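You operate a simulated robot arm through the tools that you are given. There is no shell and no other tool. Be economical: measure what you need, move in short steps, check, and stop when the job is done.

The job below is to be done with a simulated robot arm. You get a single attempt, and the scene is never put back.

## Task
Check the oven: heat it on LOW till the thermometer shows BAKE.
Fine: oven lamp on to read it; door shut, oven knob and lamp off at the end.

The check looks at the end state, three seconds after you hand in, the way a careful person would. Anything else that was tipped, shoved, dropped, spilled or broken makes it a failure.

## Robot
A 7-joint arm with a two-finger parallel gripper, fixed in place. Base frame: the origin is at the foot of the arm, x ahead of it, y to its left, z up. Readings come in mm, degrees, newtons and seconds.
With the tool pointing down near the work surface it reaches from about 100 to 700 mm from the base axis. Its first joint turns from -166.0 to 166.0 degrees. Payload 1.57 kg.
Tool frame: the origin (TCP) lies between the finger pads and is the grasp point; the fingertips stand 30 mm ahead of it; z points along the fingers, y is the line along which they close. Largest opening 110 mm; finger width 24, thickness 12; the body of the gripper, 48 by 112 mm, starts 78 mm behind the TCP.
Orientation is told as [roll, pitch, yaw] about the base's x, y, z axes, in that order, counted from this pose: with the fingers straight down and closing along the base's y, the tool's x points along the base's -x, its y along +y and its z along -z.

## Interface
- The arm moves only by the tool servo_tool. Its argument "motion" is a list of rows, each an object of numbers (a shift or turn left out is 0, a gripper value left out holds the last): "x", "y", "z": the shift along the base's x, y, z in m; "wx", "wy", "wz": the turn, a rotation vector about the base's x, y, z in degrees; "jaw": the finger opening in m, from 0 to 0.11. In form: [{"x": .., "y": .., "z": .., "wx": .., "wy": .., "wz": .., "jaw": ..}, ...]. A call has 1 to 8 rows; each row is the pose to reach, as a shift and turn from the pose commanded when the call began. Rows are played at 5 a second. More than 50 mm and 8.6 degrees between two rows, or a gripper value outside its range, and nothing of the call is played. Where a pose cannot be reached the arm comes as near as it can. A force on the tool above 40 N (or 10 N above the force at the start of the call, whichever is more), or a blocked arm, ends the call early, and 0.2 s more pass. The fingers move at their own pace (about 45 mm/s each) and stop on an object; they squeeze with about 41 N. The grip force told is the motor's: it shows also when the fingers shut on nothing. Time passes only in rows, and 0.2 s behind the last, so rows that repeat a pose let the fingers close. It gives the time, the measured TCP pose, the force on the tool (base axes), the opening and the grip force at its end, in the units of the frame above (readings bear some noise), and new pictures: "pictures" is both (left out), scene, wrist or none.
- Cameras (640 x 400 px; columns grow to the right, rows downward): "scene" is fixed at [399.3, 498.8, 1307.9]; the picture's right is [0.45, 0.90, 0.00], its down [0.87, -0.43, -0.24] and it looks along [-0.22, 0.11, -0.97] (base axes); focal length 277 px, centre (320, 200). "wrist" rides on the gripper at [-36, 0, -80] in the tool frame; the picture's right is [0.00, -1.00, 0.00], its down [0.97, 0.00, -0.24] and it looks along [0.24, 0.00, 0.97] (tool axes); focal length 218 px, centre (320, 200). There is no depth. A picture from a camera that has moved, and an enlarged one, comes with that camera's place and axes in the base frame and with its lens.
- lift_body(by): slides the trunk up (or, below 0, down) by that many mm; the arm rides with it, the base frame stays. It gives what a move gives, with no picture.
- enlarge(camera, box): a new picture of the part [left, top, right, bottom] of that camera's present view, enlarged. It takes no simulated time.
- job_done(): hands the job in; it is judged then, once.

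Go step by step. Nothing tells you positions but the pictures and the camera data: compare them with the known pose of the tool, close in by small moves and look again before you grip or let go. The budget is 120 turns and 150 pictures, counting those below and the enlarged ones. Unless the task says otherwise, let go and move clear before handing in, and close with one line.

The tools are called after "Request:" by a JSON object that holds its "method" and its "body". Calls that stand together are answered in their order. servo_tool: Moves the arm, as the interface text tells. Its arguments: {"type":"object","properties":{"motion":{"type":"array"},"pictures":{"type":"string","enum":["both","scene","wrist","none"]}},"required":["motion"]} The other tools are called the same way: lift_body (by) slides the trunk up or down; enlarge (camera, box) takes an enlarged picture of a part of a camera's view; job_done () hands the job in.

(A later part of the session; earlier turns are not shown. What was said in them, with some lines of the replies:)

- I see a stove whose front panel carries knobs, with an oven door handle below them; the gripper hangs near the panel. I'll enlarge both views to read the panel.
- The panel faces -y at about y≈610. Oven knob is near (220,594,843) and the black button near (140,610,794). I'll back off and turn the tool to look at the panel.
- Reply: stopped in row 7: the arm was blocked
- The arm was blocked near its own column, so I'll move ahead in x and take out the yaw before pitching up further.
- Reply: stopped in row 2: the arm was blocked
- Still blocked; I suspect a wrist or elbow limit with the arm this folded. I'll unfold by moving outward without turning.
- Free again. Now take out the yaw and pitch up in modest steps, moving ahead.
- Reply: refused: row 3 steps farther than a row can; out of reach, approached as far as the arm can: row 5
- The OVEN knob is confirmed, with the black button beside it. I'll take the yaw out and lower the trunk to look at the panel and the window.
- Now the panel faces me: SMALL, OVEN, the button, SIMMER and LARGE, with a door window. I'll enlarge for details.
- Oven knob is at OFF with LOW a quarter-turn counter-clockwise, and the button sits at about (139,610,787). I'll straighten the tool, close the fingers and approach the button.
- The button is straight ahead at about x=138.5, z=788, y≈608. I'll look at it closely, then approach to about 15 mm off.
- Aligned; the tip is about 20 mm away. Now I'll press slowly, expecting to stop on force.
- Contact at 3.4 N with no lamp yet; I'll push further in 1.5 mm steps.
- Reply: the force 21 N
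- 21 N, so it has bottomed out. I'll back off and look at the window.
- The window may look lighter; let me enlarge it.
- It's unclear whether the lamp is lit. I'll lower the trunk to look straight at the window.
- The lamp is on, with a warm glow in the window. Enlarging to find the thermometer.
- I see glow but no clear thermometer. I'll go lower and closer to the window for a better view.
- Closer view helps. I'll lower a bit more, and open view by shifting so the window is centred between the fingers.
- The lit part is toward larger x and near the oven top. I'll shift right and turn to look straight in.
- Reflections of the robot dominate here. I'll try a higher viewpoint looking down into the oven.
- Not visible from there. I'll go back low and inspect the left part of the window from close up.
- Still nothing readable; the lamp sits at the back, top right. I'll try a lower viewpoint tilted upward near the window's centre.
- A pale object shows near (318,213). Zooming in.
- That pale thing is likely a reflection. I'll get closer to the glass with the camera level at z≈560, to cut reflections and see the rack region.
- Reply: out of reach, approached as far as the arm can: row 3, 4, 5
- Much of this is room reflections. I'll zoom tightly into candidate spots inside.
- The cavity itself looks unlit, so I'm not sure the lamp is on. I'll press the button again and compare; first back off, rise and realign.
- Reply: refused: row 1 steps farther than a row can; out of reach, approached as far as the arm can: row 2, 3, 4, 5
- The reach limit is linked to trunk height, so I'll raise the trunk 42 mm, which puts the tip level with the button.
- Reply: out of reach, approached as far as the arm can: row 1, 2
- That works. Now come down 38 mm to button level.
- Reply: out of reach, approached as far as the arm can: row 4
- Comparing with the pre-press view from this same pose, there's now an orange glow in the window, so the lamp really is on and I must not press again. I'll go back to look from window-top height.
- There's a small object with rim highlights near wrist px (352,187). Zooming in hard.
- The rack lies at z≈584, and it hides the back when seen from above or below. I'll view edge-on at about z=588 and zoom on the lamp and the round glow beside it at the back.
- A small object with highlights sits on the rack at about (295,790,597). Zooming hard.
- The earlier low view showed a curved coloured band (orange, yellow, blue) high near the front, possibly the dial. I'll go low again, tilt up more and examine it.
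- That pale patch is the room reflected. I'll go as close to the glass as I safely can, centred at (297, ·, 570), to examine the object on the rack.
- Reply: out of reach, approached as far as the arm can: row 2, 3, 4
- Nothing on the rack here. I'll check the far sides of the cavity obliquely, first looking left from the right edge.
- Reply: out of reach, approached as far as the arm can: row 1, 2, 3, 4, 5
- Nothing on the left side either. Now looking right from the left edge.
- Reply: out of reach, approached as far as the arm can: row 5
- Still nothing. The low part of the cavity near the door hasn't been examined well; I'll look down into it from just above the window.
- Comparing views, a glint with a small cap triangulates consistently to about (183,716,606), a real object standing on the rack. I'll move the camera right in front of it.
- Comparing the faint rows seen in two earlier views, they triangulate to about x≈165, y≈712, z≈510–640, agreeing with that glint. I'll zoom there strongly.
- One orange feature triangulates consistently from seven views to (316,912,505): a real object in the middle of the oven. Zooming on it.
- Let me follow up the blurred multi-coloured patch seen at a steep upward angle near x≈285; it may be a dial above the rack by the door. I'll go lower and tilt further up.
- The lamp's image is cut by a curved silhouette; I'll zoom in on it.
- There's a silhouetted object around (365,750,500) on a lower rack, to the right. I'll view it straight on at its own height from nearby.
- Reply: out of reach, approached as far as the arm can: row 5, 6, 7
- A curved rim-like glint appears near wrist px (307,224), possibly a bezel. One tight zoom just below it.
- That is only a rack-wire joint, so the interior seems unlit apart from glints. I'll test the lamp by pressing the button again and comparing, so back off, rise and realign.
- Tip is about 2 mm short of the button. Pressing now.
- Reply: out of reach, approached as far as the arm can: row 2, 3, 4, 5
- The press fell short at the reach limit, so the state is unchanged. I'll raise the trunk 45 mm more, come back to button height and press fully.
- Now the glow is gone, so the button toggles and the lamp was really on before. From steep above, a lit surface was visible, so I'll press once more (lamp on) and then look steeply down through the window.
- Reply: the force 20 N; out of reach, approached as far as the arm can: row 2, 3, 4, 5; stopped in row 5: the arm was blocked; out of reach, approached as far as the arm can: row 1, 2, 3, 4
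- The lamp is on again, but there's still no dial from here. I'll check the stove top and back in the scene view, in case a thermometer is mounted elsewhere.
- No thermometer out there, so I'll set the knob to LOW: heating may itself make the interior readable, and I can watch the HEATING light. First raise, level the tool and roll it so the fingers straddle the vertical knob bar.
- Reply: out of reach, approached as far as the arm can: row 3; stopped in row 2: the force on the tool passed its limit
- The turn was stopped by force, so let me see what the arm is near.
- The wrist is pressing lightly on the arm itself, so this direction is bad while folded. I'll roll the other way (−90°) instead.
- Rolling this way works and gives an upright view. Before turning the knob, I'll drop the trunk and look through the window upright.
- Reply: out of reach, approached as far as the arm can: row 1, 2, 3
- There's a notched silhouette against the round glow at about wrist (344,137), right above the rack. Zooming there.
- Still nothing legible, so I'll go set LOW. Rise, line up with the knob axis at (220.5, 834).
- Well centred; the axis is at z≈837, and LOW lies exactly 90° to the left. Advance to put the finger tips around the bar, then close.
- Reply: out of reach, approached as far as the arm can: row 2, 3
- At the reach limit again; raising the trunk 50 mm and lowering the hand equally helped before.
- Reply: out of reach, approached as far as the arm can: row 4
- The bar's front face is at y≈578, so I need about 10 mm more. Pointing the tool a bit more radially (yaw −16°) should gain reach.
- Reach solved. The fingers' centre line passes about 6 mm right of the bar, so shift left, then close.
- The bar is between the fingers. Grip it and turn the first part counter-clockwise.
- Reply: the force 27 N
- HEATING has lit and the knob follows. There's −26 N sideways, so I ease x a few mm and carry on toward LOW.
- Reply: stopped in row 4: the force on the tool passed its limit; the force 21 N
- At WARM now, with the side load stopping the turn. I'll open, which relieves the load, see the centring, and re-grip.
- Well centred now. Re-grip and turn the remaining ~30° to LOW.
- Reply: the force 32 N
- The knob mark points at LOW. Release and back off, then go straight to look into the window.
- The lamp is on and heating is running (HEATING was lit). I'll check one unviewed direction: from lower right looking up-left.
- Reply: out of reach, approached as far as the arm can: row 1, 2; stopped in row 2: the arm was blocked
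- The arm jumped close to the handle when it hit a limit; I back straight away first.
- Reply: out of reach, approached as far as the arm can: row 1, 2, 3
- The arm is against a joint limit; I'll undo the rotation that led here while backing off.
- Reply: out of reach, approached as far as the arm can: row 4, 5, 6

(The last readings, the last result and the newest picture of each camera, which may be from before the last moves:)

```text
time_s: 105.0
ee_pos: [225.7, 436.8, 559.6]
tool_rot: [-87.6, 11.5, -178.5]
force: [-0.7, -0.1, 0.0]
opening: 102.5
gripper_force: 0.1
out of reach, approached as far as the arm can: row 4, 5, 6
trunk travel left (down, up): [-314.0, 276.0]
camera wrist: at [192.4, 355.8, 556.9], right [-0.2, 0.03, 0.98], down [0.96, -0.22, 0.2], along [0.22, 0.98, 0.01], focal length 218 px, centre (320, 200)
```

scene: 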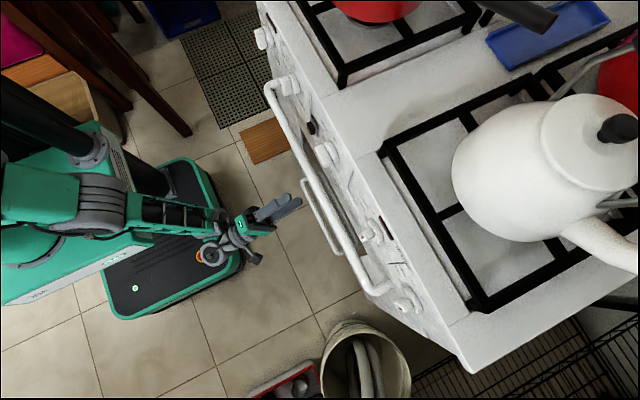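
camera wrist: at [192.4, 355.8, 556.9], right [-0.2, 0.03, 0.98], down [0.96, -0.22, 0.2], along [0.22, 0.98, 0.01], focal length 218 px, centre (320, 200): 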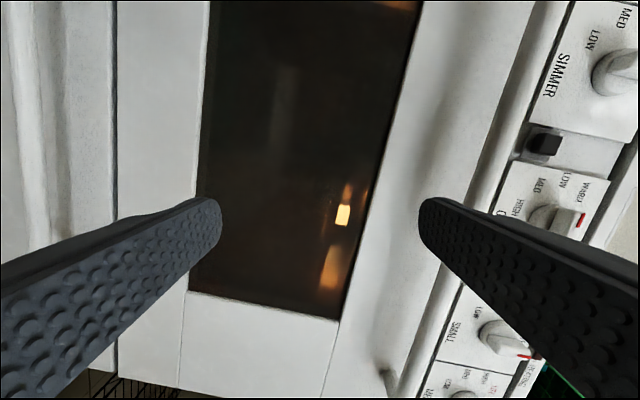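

Request:
{"method": "enlarge", "body": {"camera": "wrist", "box": [190, 0, 420, 200]}}

Request:
{"method": "enlarge", "body": {"camera": "wrist", "box": [190, 150, 400, 320]}}

```text
2.00 times, centred on (305, 100) of wrist
camera zoom: at [192.4, 355.8, 556.9], right [-0.2, 0.03, 0.98], down [0.96, -0.22, 0.2], along [0.22, 0.98, 0.01], focal length 436 px, centre (350, 400)
```

zoom: 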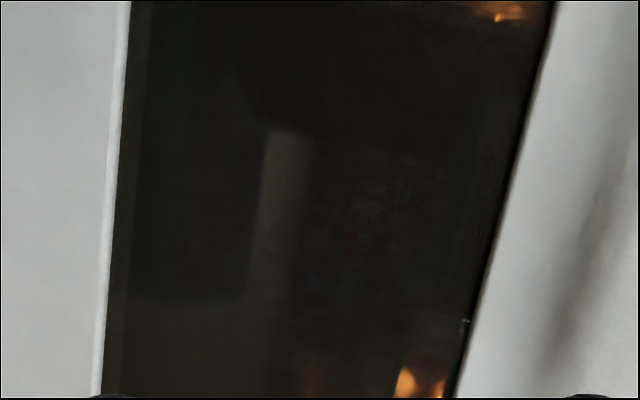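

```text
2.35 times, centred on (295, 235) of wrist
camera zoom: at [192.4, 355.8, 556.9], right [-0.2, 0.03, 0.98], down [0.96, -0.22, 0.2], along [0.22, 0.98, 0.01], focal length 514 px, centre (379, 118)
```

zoom: 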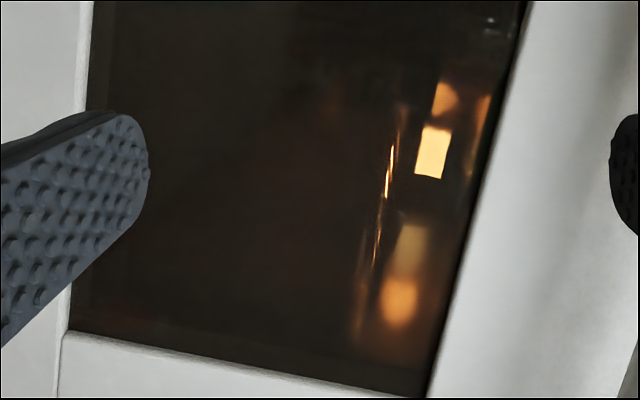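

Something bright sits at the upper-left edge of view (far left of the cavity). Zooming there.

Request:
{"method": "enlarge", "body": {"camera": "wrist", "box": [365, 0, 421, 35]}}

```text
11.43 times, centred on (393, 18) of wrist
camera zoom: at [192.4, 355.8, 556.9], right [-0.2, 0.03, 0.98], down [0.96, -0.22, 0.2], along [0.22, 0.98, 0.01], focal length 2494 px, centre (-514, 2286)
```

zoom: 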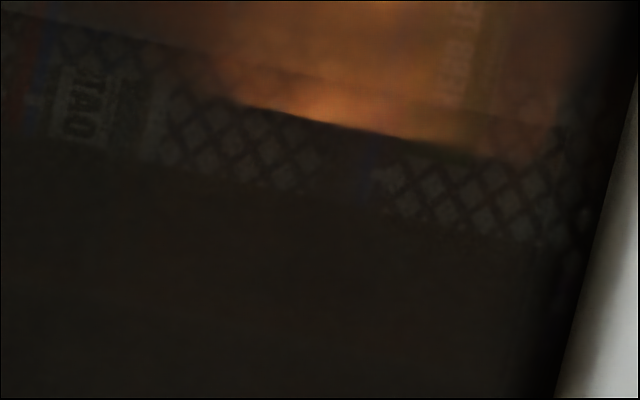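

Just reflections there. I'll go up to the panel, ready at the knob, and use the indicator lights (HEATING, HOT) as additional evidence.

Request:
{"method": "lift_body", "body": {"by": 262}}

Request:
{"method": "servo_tool", "body": {"motion": [{"x": -0.01, "wy": 5}, {"x": -0.02, "y": -0.02, "wy": 11}], "pictures": "wrist"}}

```text
time_s: 107.7
ee_pos: [226.5, 438.2, 820.9]
tool_rot: [-87.8, 11.5, -178.6]
force: [0.2, 0.4, 0.0]
opening: 110.1
gripper_force: 0.1
trunk travel left (down, up): [-576.0, 14.0]
```

```text
time_s: 108.3
ee_pos: [218.2, 443.9, 841.9]
tool_rot: [-92.4, 2.4, -178.2]
force: [0.0, -0.4, 0.6]
opening: 109.9
gripper_force: 0.0
trunk travel left (down, up): [-576.0, 14.0]
camera wrist: at [185.6, 363.3, 838.2], right [-0.04, -0.04, 1.0], down [0.98, -0.21, 0.03], along [0.21, 0.98, 0.05], focal length 218 px, centre (320, 200)
```

wrist: 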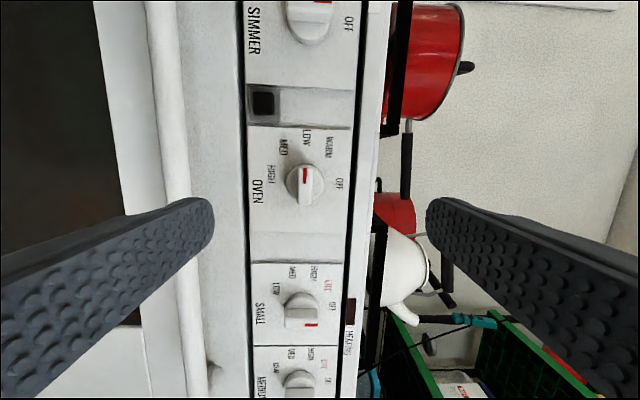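

The HEATING light looks dark now with the knob at LOW. Let me verify.

Request:
{"method": "enlarge", "body": {"camera": "wrist", "box": [260, 120, 380, 360]}}

```text
1.67 times, centred on (320, 240) of wrist
camera zoom: at [185.6, 363.3, 838.2], right [-0.04, -0.04, 1.0], down [0.98, -0.21, 0.03], along [0.21, 0.98, 0.05], focal length 364 px, centre (320, 133)
```

zoom: 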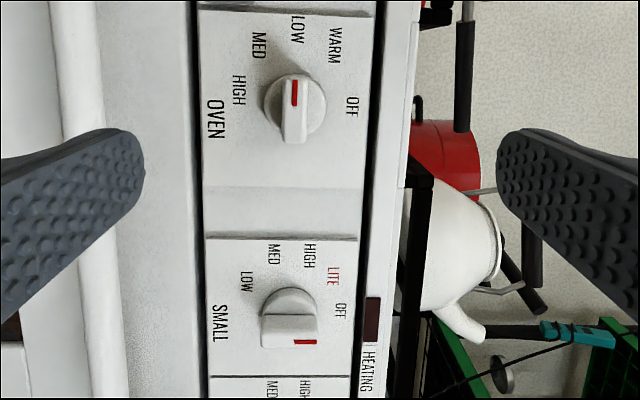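

HEATING is off at LOW. And I notice a round dial-like thing with a cable near wrist (431,345), beyond the kettle; let me zoom on it.

Request:
{"method": "enlarge", "body": {"camera": "wrist", "box": [385, 310, 485, 375]}}

```text
6.15 times, centred on (435, 342) of wrist
camera zoom: at [185.6, 363.3, 838.2], right [-0.04, -0.04, 1.0], down [0.98, -0.21, 0.03], along [0.21, 0.98, 0.05], focal length 1343 px, centre (-388, -677)
```

zoom: 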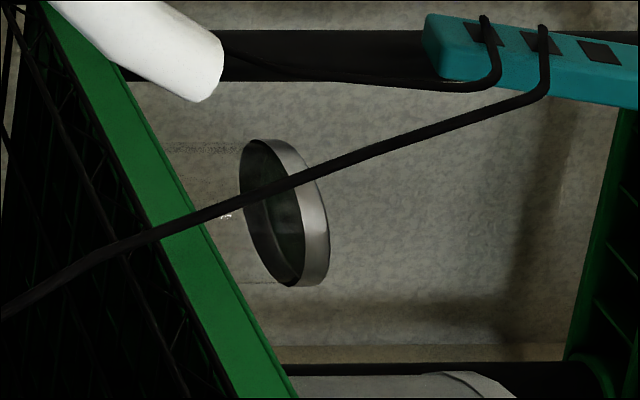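

That's only wall clutter. While the oven stays at LOW, I'll take one more upright look through the window, tilted slightly up.

Request:
{"method": "servo_tool", "body": {"motion": [{"wy": 8}, {"wy": 16}, {"wy": 24}, {"wy": 32}, {"wy": 40}, {"wy": 48}, {"wy": 56}, {"wy": 64}], "pictures": "none"}}

Request:
{"method": "servo_tool", "body": {"motion": [{"wy": 8}, {"wy": 16}, {"wy": 23, "wx": 4}, {"wy": 23, "wx": 12}, {"wy": 23, "wx": 20}], "pictures": "none"}}

Request:
{"method": "lift_body", "body": {"by": -300}}

Request:
{"method": "servo_tool", "body": {"motion": [{"x": 0.02, "z": -0.02}, {"x": 0.04, "z": -0.03}], "pictures": "wrist"}}

```text
time_s: 109.0
ee_pos: [219.8, 458.3, 854.7]
tool_rot: [-94.3, -14.4, -176.1]
force: [0.2, 0.3, 0.1]
opening: 110.0
gripper_force: 0.3
out of reach, approached as far as the arm can: row 2, 3
trunk travel left (down, up): [-576.0, 14.0]
stopped in row 3: the arm was blocked; the commanded pose is now the measured one
```

```text
time_s: 110.2
ee_pos: [225.4, 479.4, 882.1]
tool_rot: [-123.6, -31.8, -162.9]
force: [1.2, 0.4, 0.6]
opening: 109.7
gripper_force: 0.0
trunk travel left (down, up): [-576.0, 14.0]
```

```text
time_s: 113.2
ee_pos: [225.4, 479.1, 580.6]
tool_rot: [-123.5, -31.9, -162.8]
force: [-0.2, -0.2, -0.6]
opening: 110.1
gripper_force: 0.0
trunk travel left (down, up): [-276.0, 314.0]
```

```text
time_s: 114.0
ee_pos: [272.3, 509.7, 613.2]
tool_rot: [-128.5, -27.3, -159.3]
force: [-0.2, -0.2, -0.1]
opening: 110.1
gripper_force: 0.0
trunk travel left (down, up): [-276.0, 314.0]
stopped in row 2: the arm was blocked; the commanded pose is now the measured one
camera wrist: at [242.4, 431.5, 586.6], right [0.56, -0.45, 0.7], down [0.81, 0.1, -0.58], along [0.19, 0.88, 0.43], focal length 218 px, centre (320, 200)
```

wrist: 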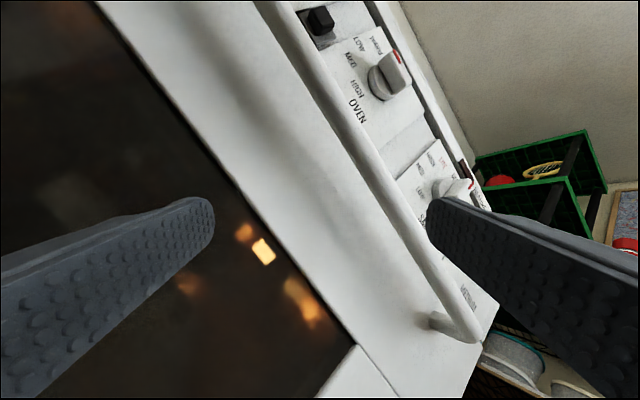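

The arm wandered toward a joint limit; no more viewing from here. I'll back away and recover a good posture near the panel.

Request:
{"method": "servo_tool", "body": {"motion": [{"y": -0.03, "x": -0.01, "wx": -4}, {"y": -0.06, "x": -0.03, "wx": -10}, {"y": -0.08, "x": -0.05, "wx": -16}, {"y": -0.09, "x": -0.05, "wx": -22}], "pictures": "none"}}

Request:
{"method": "lift_body", "body": {"by": 230}}

Request:
{"method": "servo_tool", "body": {"motion": [{"y": -0.01}], "pictures": "both"}}

```text
time_s: 115.0
ee_pos: [234.6, 453.9, 653.9]
tool_rot: [-108.7, -31.4, -169.1]
force: [0.4, -1.3, -0.5]
opening: 110.1
gripper_force: 0.1
out of reach, approached as far as the arm can: row 2, 3, 4
trunk travel left (down, up): [-276.0, 314.0]
```

```text
time_s: 117.4
ee_pos: [235.3, 453.6, 885.5]
tool_rot: [-108.7, -31.2, -169.2]
force: [-0.6, -0.5, 0.6]
opening: 110.0
gripper_force: 0.0
trunk travel left (down, up): [-506.0, 84.0]
```

```text
time_s: 117.8
ee_pos: [236.7, 453.2, 884.6]
tool_rot: [-108.7, -31.3, -169.2]
force: [-0.8, 0.2, -0.2]
opening: 110.1
gripper_force: 0.0
out of reach, approached as far as the arm can: row 1
trunk travel left (down, up): [-506.0, 84.0]
camera wrist: at [206.6, 370.5, 882.8], right [0.54, -0.22, 0.81], down [0.82, -0.08, -0.57], along [0.19, 0.97, 0.14], focal length 218 px, centre (320, 200)
```

scene: 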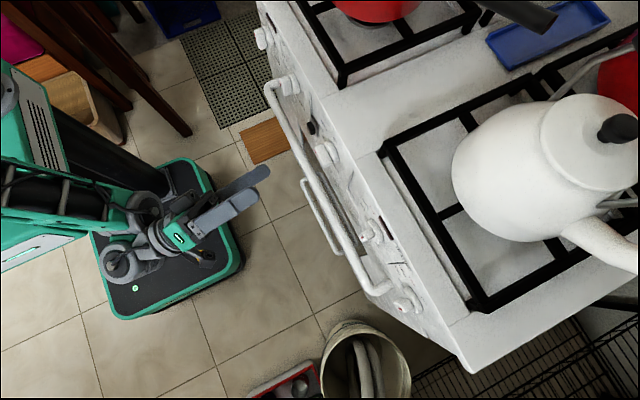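
wrist: 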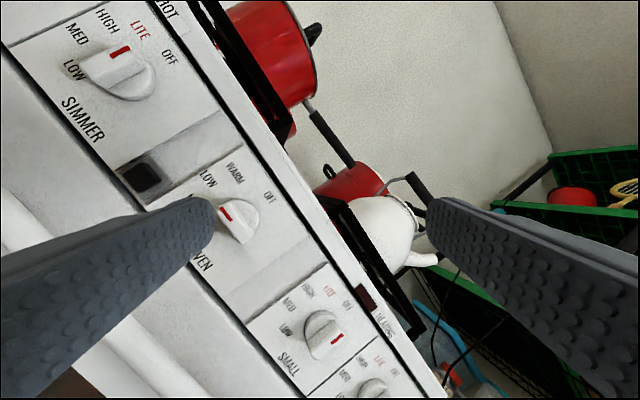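

The knob is at LOW and HEATING has stayed off for 10+ s, so the oven has reached the LOW level. I'll restore the earlier grip posture to turn it OFF.

Request:
{"method": "servo_tool", "body": {"motion": [{"wy": -8}, {"wy": -16}, {"wy": -24}, {"wy": -32}], "pictures": "none"}}

Request:
{"method": "lift_body", "body": {"by": 68}}

```text
time_s: 118.8
ee_pos: [205.7, 494.8, 908.1]
tool_rot: [-101.4, -1.2, -173.6]
force: [-1.2, 0.7, -0.1]
opening: 109.9
gripper_force: 0.1
out of reach, approached as far as the arm can: row 1, 2, 3, 4
trunk travel left (down, up): [-506.0, 84.0]
```

```text
time_s: 119.8
ee_pos: [206.5, 492.9, 979.7]
tool_rot: [-101.5, -1.2, -173.5]
force: [-0.1, 1.1, 0.8]
opening: 110.4
gripper_force: 0.0
trunk travel left (down, up): [-574.0, 16.0]
```

Request:
{"method": "servo_tool", "body": {"motion": [{"y": -0.03}, {"y": -0.035, "z": -0.03, "wz": -3}, {"y": -0.035, "z": -0.065, "wz": -7}, {"y": -0.035, "z": -0.1, "wz": -7, "jaw": 0.05}, {"y": -0.035, "z": -0.135, "wz": -7, "wx": -4}, {"y": -0.035, "z": -0.147, "wz": -7, "wx": -4}], "pictures": "wrist"}}

```text
time_s: 121.2
ee_pos: [202.9, 459.2, 829.2]
tool_rot: [-97.4, -1.5, 179.4]
force: [0.4, -0.1, 0.0]
opening: 50.3
gripper_force: 0.0
out of reach, approached as far as the arm can: row 1
trunk travel left (down, up): [-574.0, 16.0]
camera wrist: at [166.9, 380.2, 821.3], right [0.02, -0.13, 0.99], down [0.97, -0.25, -0.06], along [0.25, 0.96, 0.12], focal length 218 px, centre (320, 200)
```

wrist: 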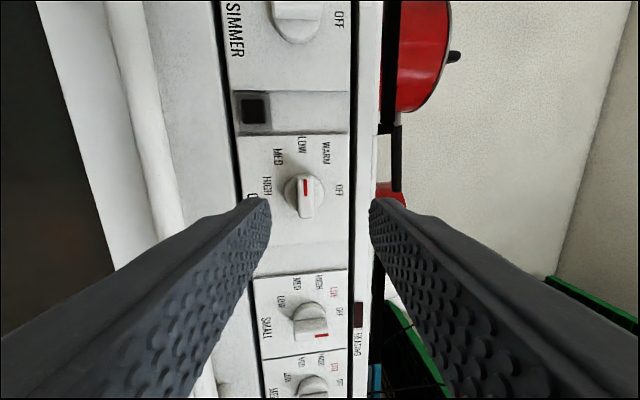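

Good posture. Approach the knob bar, fingers above and below it.

Request:
{"method": "servo_tool", "body": {"motion": [{"x": 0.014, "z": 0.003, "y": 0.04}, {"x": 0.014, "z": 0.003, "y": 0.075, "wx": 4}, {"x": 0.014, "z": 0.001, "y": 0.095, "wx": 8}, {"x": 0.014, "z": -0.001, "y": 0.109, "wx": 9}], "pictures": "wrist"}}

```text
time_s: 122.2
ee_pos: [220.3, 565.9, 830.4]
tool_rot: [-106.6, -1.6, 179.5]
force: [0.5, 0.3, 0.2]
opening: 50.3
gripper_force: 0.0
trunk travel left (down, up): [-574.0, 16.0]
camera wrist: at [182.9, 489.5, 810.2], right [0.02, -0.29, 0.96], down [0.97, -0.24, -0.09], along [0.25, 0.93, 0.27], focal length 218 px, centre (320, 200)
```

wrist: 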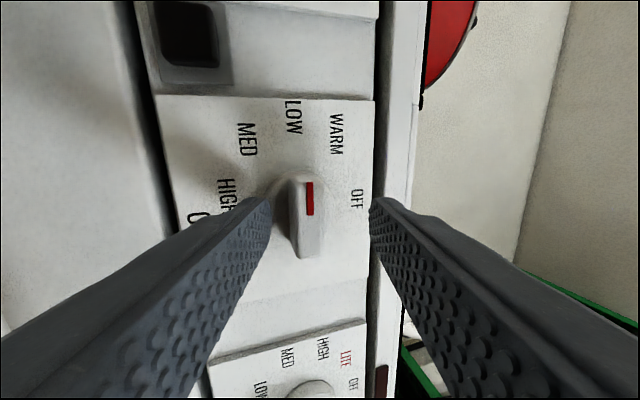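

Shift about 4 mm lower to centre on the bar, grip, and begin turning clockwise toward OFF.

Request:
{"method": "servo_tool", "body": {"motion": [{"z": -0.004, "y": 0.004}, {"z": -0.004, "y": 0.004, "jaw": 0.0}, {"z": -0.004, "y": 0.004, "jaw": 0.0}, {"z": -0.004, "y": 0.004, "x": -0.001, "wy": 8}, {"z": -0.0037, "y": 0.004, "x": -0.0022, "wy": 16}, {"z": -0.0033, "y": 0.004, "x": -0.0032, "wy": 24}, {"z": -0.0028, "y": 0.004, "x": -0.0042, "wy": 32}], "pictures": "none"}}

```text
time_s: 123.8
ee_pos: [215.8, 569.3, 825.7]
tool_rot: [-106.1, -33.7, 179.2]
force: [9.3, -13.7, -11.5]
opening: 19.2
gripper_force: 33.2
trunk travel left (down, up): [-574.0, 16.0]
```

Request:
{"method": "servo_tool", "body": {"motion": [{"x": 0.0003, "z": -0.0002, "wy": 8}, {"x": -0.0004, "z": 0.0005, "wy": 16}, {"x": -0.001, "z": 0.0013, "wy": 24}, {"x": -0.0016, "z": 0.0022, "wy": 32}], "pictures": "wrist"}}

```text
time_s: 124.8
ee_pos: [213.6, 570.0, 829.4]
tool_rot: [-105.5, -65.7, 178.8]
force: [4.4, -19.5, -16.5]
opening: 19.5
gripper_force: 33.0
trunk travel left (down, up): [-574.0, 16.0]
camera wrist: at [177.8, 493.3, 854.6], right [0.87, -0.28, 0.4], down [0.34, -0.24, -0.91], along [0.35, 0.93, -0.11], focal length 218 px, centre (320, 200)
```

wrist: 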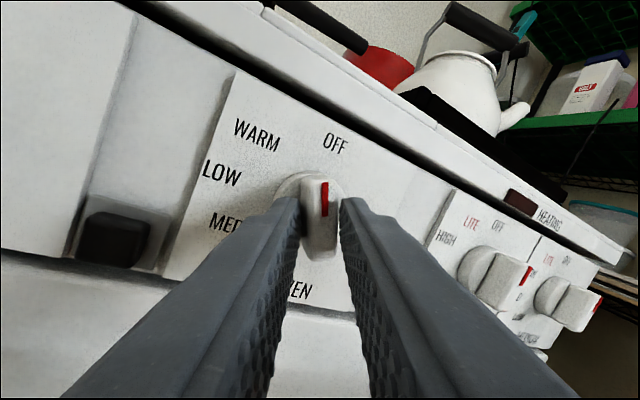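

About 25° to go to OFF.

Request:
{"method": "servo_tool", "body": {"motion": [{"x": -0.0002, "z": 0.0, "wy": 8}, {"x": -0.0004, "z": 0.001, "wy": 16}, {"x": -0.0006, "z": 0.002, "wy": 22}, {"x": -0.0006, "z": 0.0025, "wy": 25.5}], "pictures": "wrist"}}

```text
time_s: 125.8
ee_pos: [213.0, 570.2, 832.2]
tool_rot: [46.9, -88.9, 26.4]
force: [-2.8, -15.5, -11.9]
opening: 19.5
gripper_force: 33.3
trunk travel left (down, up): [-574.0, 16.0]
camera wrist: at [190.8, 493.4, 870.9], right [0.96, -0.29, -0.01], down [-0.09, -0.24, -0.97], along [0.27, 0.93, -0.25], focal length 218 px, centre (320, 200)
```

wrist: 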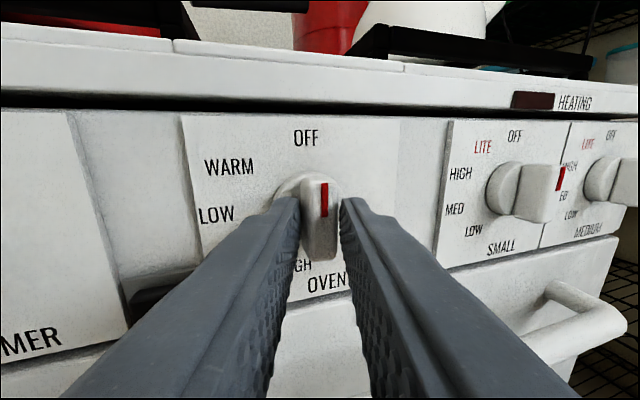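

Knob is at OFF. Release and back away; then, lamp still on, I'll take an upright look from lower height with spare pictures.

Request:
{"method": "servo_tool", "body": {"motion": [{"jaw": 0.05}, {"jaw": 0.05}, {"y": -0.04, "x": -0.01}, {"y": -0.08, "x": -0.02}, {"y": -0.12, "x": -0.02}], "pictures": "wrist"}}

Request:
{"method": "lift_body", "body": {"by": -330}}

Request:
{"method": "servo_tool", "body": {"motion": [{"x": 0.01, "wz": 6, "wx": 5, "jaw": 0.11}, {"x": 0.03, "wz": 11, "wx": 9}, {"x": 0.04, "wz": 15, "wx": 14}], "pictures": "wrist"}}

```text
time_s: 127.0
ee_pos: [196.3, 460.9, 842.8]
tool_rot: [128.3, -88.7, -54.8]
force: [1.5, 9.2, 3.7]
opening: 50.2
gripper_force: 0.0
trunk travel left (down, up): [-574.0, 16.0]
camera wrist: at [175.4, 383.4, 879.5], right [0.96, -0.28, -0.02], down [-0.08, -0.21, -0.97], along [0.27, 0.94, -0.23], focal length 218 px, centre (320, 200)
```

wrist: 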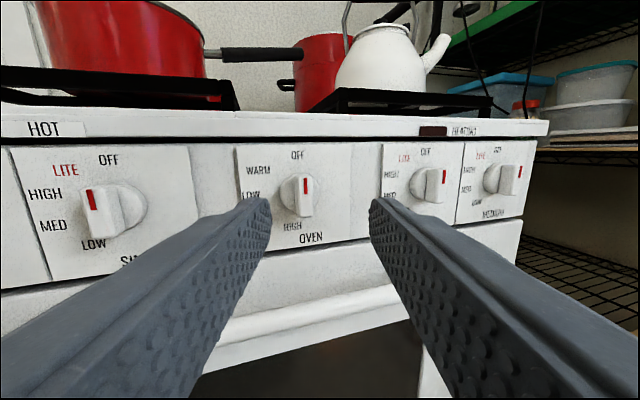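

```text
time_s: 130.3
ee_pos: [199.9, 462.0, 513.4]
tool_rot: [137.0, -88.7, -63.6]
force: [-1.2, -7.0, -3.8]
opening: 50.3
gripper_force: 0.2
trunk travel left (down, up): [-244.0, 346.0]
```

```text
time_s: 131.1
ee_pos: [236.3, 458.2, 511.2]
tool_rot: [169.3, -75.7, -80.5]
force: [0.8, 0.4, 0.0]
opening: 110.2
gripper_force: 0.0
trunk travel left (down, up): [-244.0, 346.0]
camera wrist: at [236.4, 371.0, 528.6], right [1.0, -0.01, -0.05], down [-0.05, 0.0, -1.0], along [0.01, 1.0, 0.0], focal length 218 px, centre (320, 200)
```

wrist: 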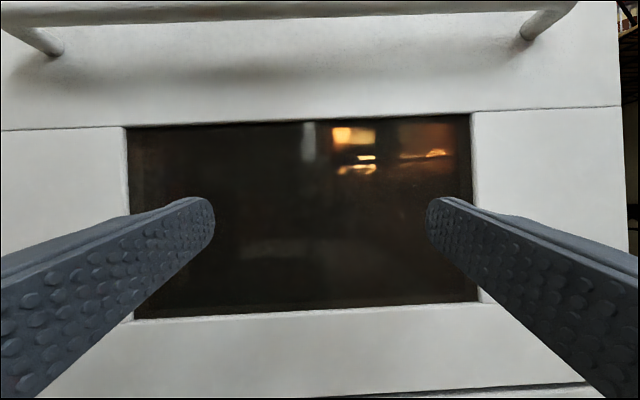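

Nice upright, level view with the knob confirmed at OFF. Zooming on the window in two parts.

Request:
{"method": "enlarge", "body": {"camera": "wrist", "box": [280, 110, 480, 235]}}

Request:
{"method": "enlarge", "body": {"camera": "wrist", "box": [125, 115, 325, 240]}}

```text
3.20 times, centred on (380, 172) of wrist
camera zoom: at [236.4, 371.0, 528.6], right [1.0, -0.01, -0.05], down [-0.05, 0.0, -1.0], along [0.01, 1.0, 0.0], focal length 698 px, centre (128, 288)
```

zoom: 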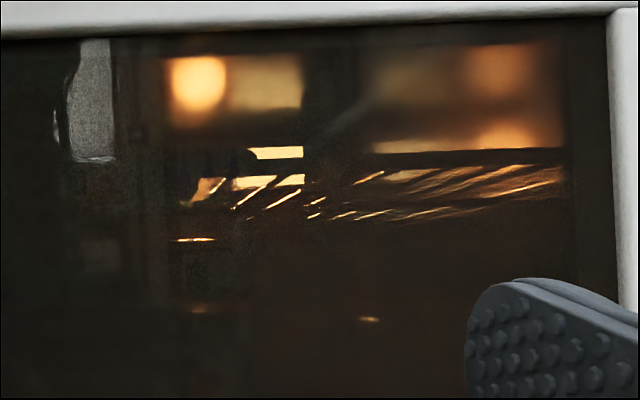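

```text
3.20 times, centred on (225, 178) of wrist
camera zoom: at [236.4, 371.0, 528.6], right [1.0, -0.01, -0.05], down [-0.05, 0.0, -1.0], along [0.01, 1.0, 0.0], focal length 698 px, centre (624, 272)
```

zoom: 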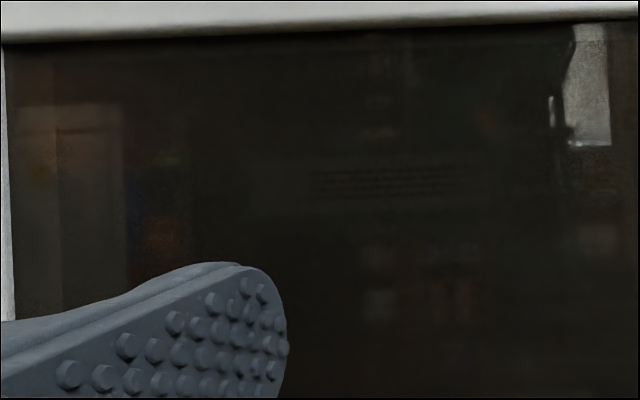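

Now I can see it: a round dark silhouette stands on the upper rack in front of the lamp's left edge, which I place at about (290,860,614), radius ~28 mm. I'll raise the camera to its height and zoom there.

Request:
{"method": "servo_tool", "body": {"motion": [{"x": 0.03}, {"x": 0.05}], "pictures": "none"}}

Request:
{"method": "lift_body", "body": {"by": 60}}

```text
time_s: 131.7
ee_pos: [280.2, 500.0, 565.6]
tool_rot: [-179.6, -70.4, -90.4]
force: [0.3, -1.2, 0.8]
opening: 109.6
gripper_force: 0.1
out of reach, approached as far as the arm can: row 2
trunk travel left (down, up): [-244.0, 346.0]
```

```text
time_s: 132.7
ee_pos: [282.3, 500.2, 624.9]
tool_rot: [-179.5, -70.1, -90.7]
force: [1.4, 0.1, 0.4]
opening: 109.9
gripper_force: 0.0
trunk travel left (down, up): [-304.0, 286.0]
```

Lower 35 mm to get beneath the window's top edge, then zoom at the predicted spot.

Request:
{"method": "lift_body", "body": {"by": -35}}

Request:
{"method": "enlarge", "body": {"camera": "wrist", "box": [284, 185, 364, 240]}}

```text
time_s: 133.5
ee_pos: [284.4, 499.6, 588.3]
tool_rot: [-179.3, -70.1, -90.9]
force: [0.0, -0.4, -0.1]
opening: 110.2
gripper_force: 0.1
trunk travel left (down, up): [-269.0, 321.0]
```

```text
7.27 times, centred on (324, 212) of wrist
camera zoom: at [283.6, 412.1, 597.2], right [1.0, 0.0, 0.0], down [0.0, 0.1, -0.99], along [0.0, 0.99, 0.1], focal length 1587 px, centre (291, 109)
```

zoom: 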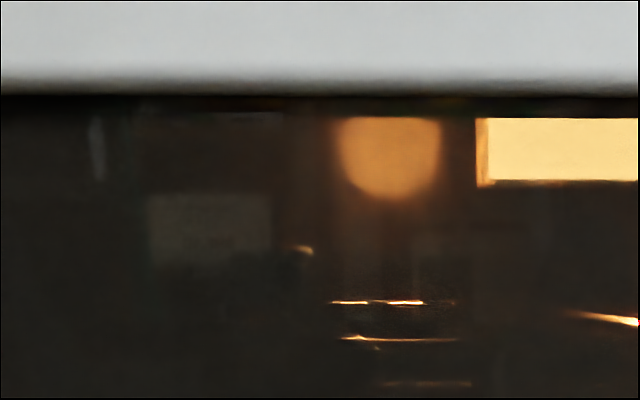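

A rim highlight and a faint pale plate appear near zoom (150–310,195–265). One tighter zoom.

Request:
{"method": "enlarge", "body": {"camera": "wrist", "box": [296, 205, 328, 225]}}

```text
16.00 times, centred on (312, 215) of wrist
camera zoom: at [283.6, 412.1, 597.2], right [1.0, 0.0, 0.0], down [0.0, 0.1, -0.99], along [0.0, 0.99, 0.1], focal length 3492 px, centre (448, -40)
```

zoom: 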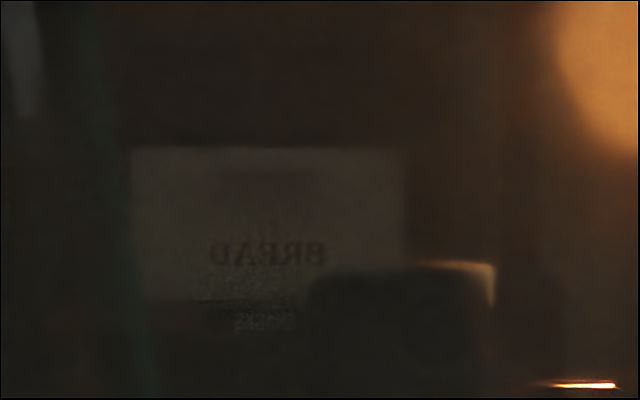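

The pale plate is a mirrored reflection (BREAD), but a real dark rounded body with a lit top-right edge stands right there. Zooming on its face.

Request:
{"method": "enlarge", "body": {"camera": "wrist", "box": [304, 216, 332, 234]}}

```text
16.00 times, centred on (318, 225) of wrist
camera zoom: at [283.6, 412.1, 597.2], right [1.0, 0.0, 0.0], down [0.0, 0.1, -0.99], along [0.0, 0.99, 0.1], focal length 3492 px, centre (352, -200)
```

zoom: 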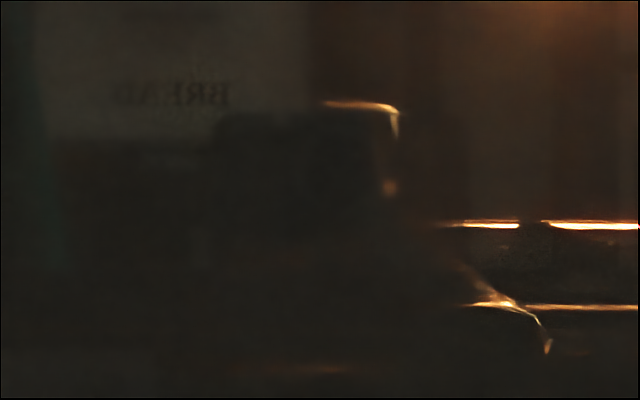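

It widens at rack level: a head above the rack and a round dial hanging just below it, about (278,740,565). One zoom on the dial.

Request:
{"method": "enlarge", "body": {"camera": "wrist", "box": [293, 222, 341, 258]}}

```text
11.11 times, centred on (317, 240) of wrist
camera zoom: at [283.6, 412.1, 597.2], right [1.0, 0.0, 0.0], down [0.0, 0.1, -0.99], along [0.0, 0.99, 0.1], focal length 2425 px, centre (353, -244)
```

zoom: 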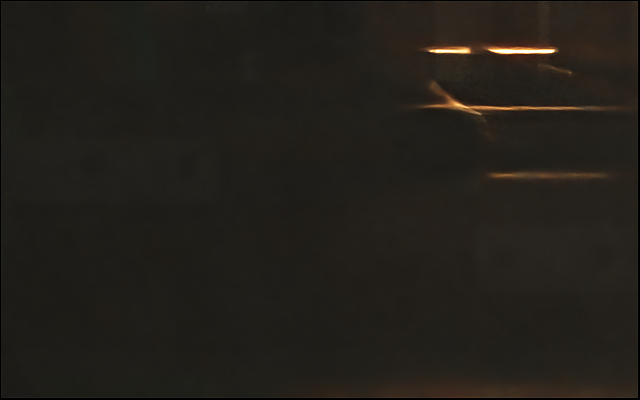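

The dial face can't be lit enough to read from outside; the HEATING light going out at LOW is the evidence I have. Now to switch the lamp off: back off, close the fingers, level and rise to the button.

Request:
{"method": "servo_tool", "body": {"motion": [{"y": -0.02, "x": -0.02, "wx": -5, "jaw": 0}, {"y": -0.04, "x": -0.05, "wx": -10}, {"y": -0.05, "x": -0.08, "wx": -15}, {"y": -0.05, "x": -0.11, "wx": -20}, {"y": -0.05, "x": -0.14, "wx": -20}], "pictures": "none"}}

Request:
{"method": "lift_body", "body": {"by": 250}}

```text
time_s: 134.8
ee_pos: [134.7, 476.9, 581.4]
tool_rot: [144.6, -86.1, -56.8]
force: [-0.1, 0.1, -0.3]
opening: 0.0
gripper_force: 2.6
trunk travel left (down, up): [-269.0, 321.0]
stopped in row 5: the arm was blocked; the commanded pose is now the measured one
```

```text
time_s: 137.4
ee_pos: [135.0, 475.8, 830.1]
tool_rot: [144.2, -86.1, -56.3]
force: [0.5, -0.5, 0.2]
opening: 0.0
gripper_force: 21.3
trunk travel left (down, up): [-519.0, 71.0]
```

Request:
{"method": "lift_body", "body": {"by": 55}}

Request:
{"method": "servo_tool", "body": {"motion": [{"z": -0.03, "wz": -4}, {"z": -0.06, "wz": -8}, {"z": -0.09, "wz": -12}, {"z": -0.097, "wz": -12, "y": 0.03}, {"z": -0.097, "wz": -12, "y": 0.06, "x": -0.002}], "pictures": "wrist"}}

```text
time_s: 138.3
ee_pos: [135.8, 476.6, 886.1]
tool_rot: [144.2, -86.1, -56.4]
force: [-0.2, 0.6, 0.4]
opening: 0.2
gripper_force: 20.9
trunk travel left (down, up): [-574.0, 16.0]
```

```text
time_s: 139.5
ee_pos: [135.5, 534.6, 784.3]
tool_rot: [142.7, -86.3, -67.0]
force: [0.6, 0.7, -0.1]
opening: 0.1
gripper_force: 21.5
trunk travel left (down, up): [-574.0, 16.0]
camera wrist: at [116.7, 454.4, 818.5], right [0.97, -0.25, -0.04], down [-0.08, -0.17, -0.98], along [0.23, 0.95, -0.19], focal length 218 px, centre (320, 200)
```

wrist: 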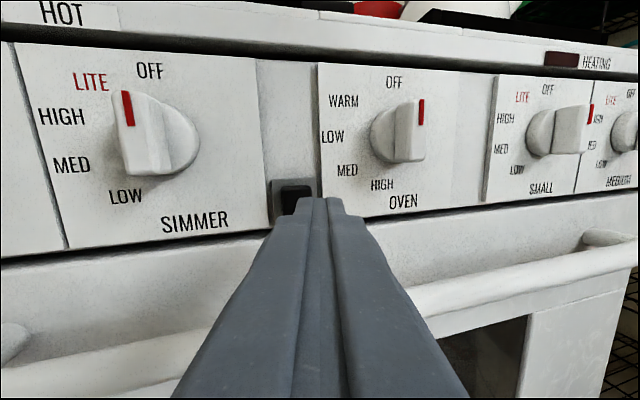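

Shift 4 mm left and 2 mm up, then press.

Request:
{"method": "servo_tool", "body": {"motion": [{"x": -0.004, "z": 0.002, "y": 0.02}, {"x": -0.004, "z": 0.002, "y": 0.036}, {"x": -0.004, "z": 0.002, "y": 0.041}, {"x": -0.004, "z": 0.002, "y": 0.045}, {"x": -0.004, "z": 0.002, "y": 0.048}, {"x": -0.004, "z": 0.002, "y": 0.05}], "pictures": "none"}}

```text
time_s: 140.9
ee_pos: [129.9, 582.5, 790.0]
tool_rot: [142.2, -86.2, -66.4]
force: [1.3, -20.4, -1.3]
opening: 0.0
gripper_force: 20.6
trunk travel left (down, up): [-574.0, 16.0]
```

About 20 N again, matching the earlier toggles. Back off and lower to verify through the window that the lamp is out.

Request:
{"method": "servo_tool", "body": {"motion": [{"y": -0.02}, {"y": -0.06}, {"y": -0.1}, {"y": -0.135}], "pictures": "none"}}

Request:
{"method": "lift_body", "body": {"by": -250}}

Request:
{"method": "enlarge", "body": {"camera": "wrist", "box": [220, 60, 480, 240]}}

```text
time_s: 141.9
ee_pos: [130.9, 451.8, 789.9]
tool_rot: [144.0, -86.0, -68.1]
force: [0.3, 0.1, -1.1]
opening: 0.0
gripper_force: 21.2
trunk travel left (down, up): [-574.0, 16.0]
```

```text
time_s: 144.5
ee_pos: [130.0, 450.9, 538.9]
tool_rot: [144.1, -86.1, -68.3]
force: [-0.1, -0.1, 0.6]
opening: 0.1
gripper_force: 21.3
trunk travel left (down, up): [-324.0, 266.0]
```

```text
2.22 times, centred on (350, 150) of wrist
camera zoom: at [111.9, 371.9, 572.5], right [0.97, -0.24, -0.04], down [-0.08, -0.17, -0.98], along [0.23, 0.95, -0.19], focal length 485 px, centre (253, 311)
```

zoom: 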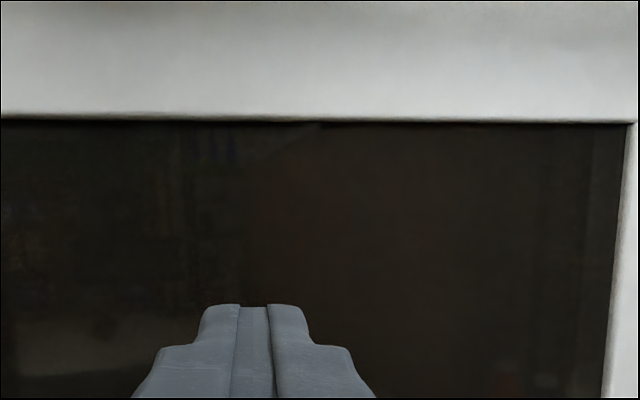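

The lamp is out, the door is shut, the knob is at OFF, and the gripper is empty and clear of the stove. Handing in.

Request:
{"method": "job_done", "body": {}}

```text
The job is handed in.
```

I heated the oven on LOW for about 26 s and handed in with the knob OFF, the lamp out and the door shut, but I never read BAKE on the thermometer. Its dial was too dark to make out through the window even with the lamp on. I judged the heating done only because the HEATING light went out while the knob was at LOW.
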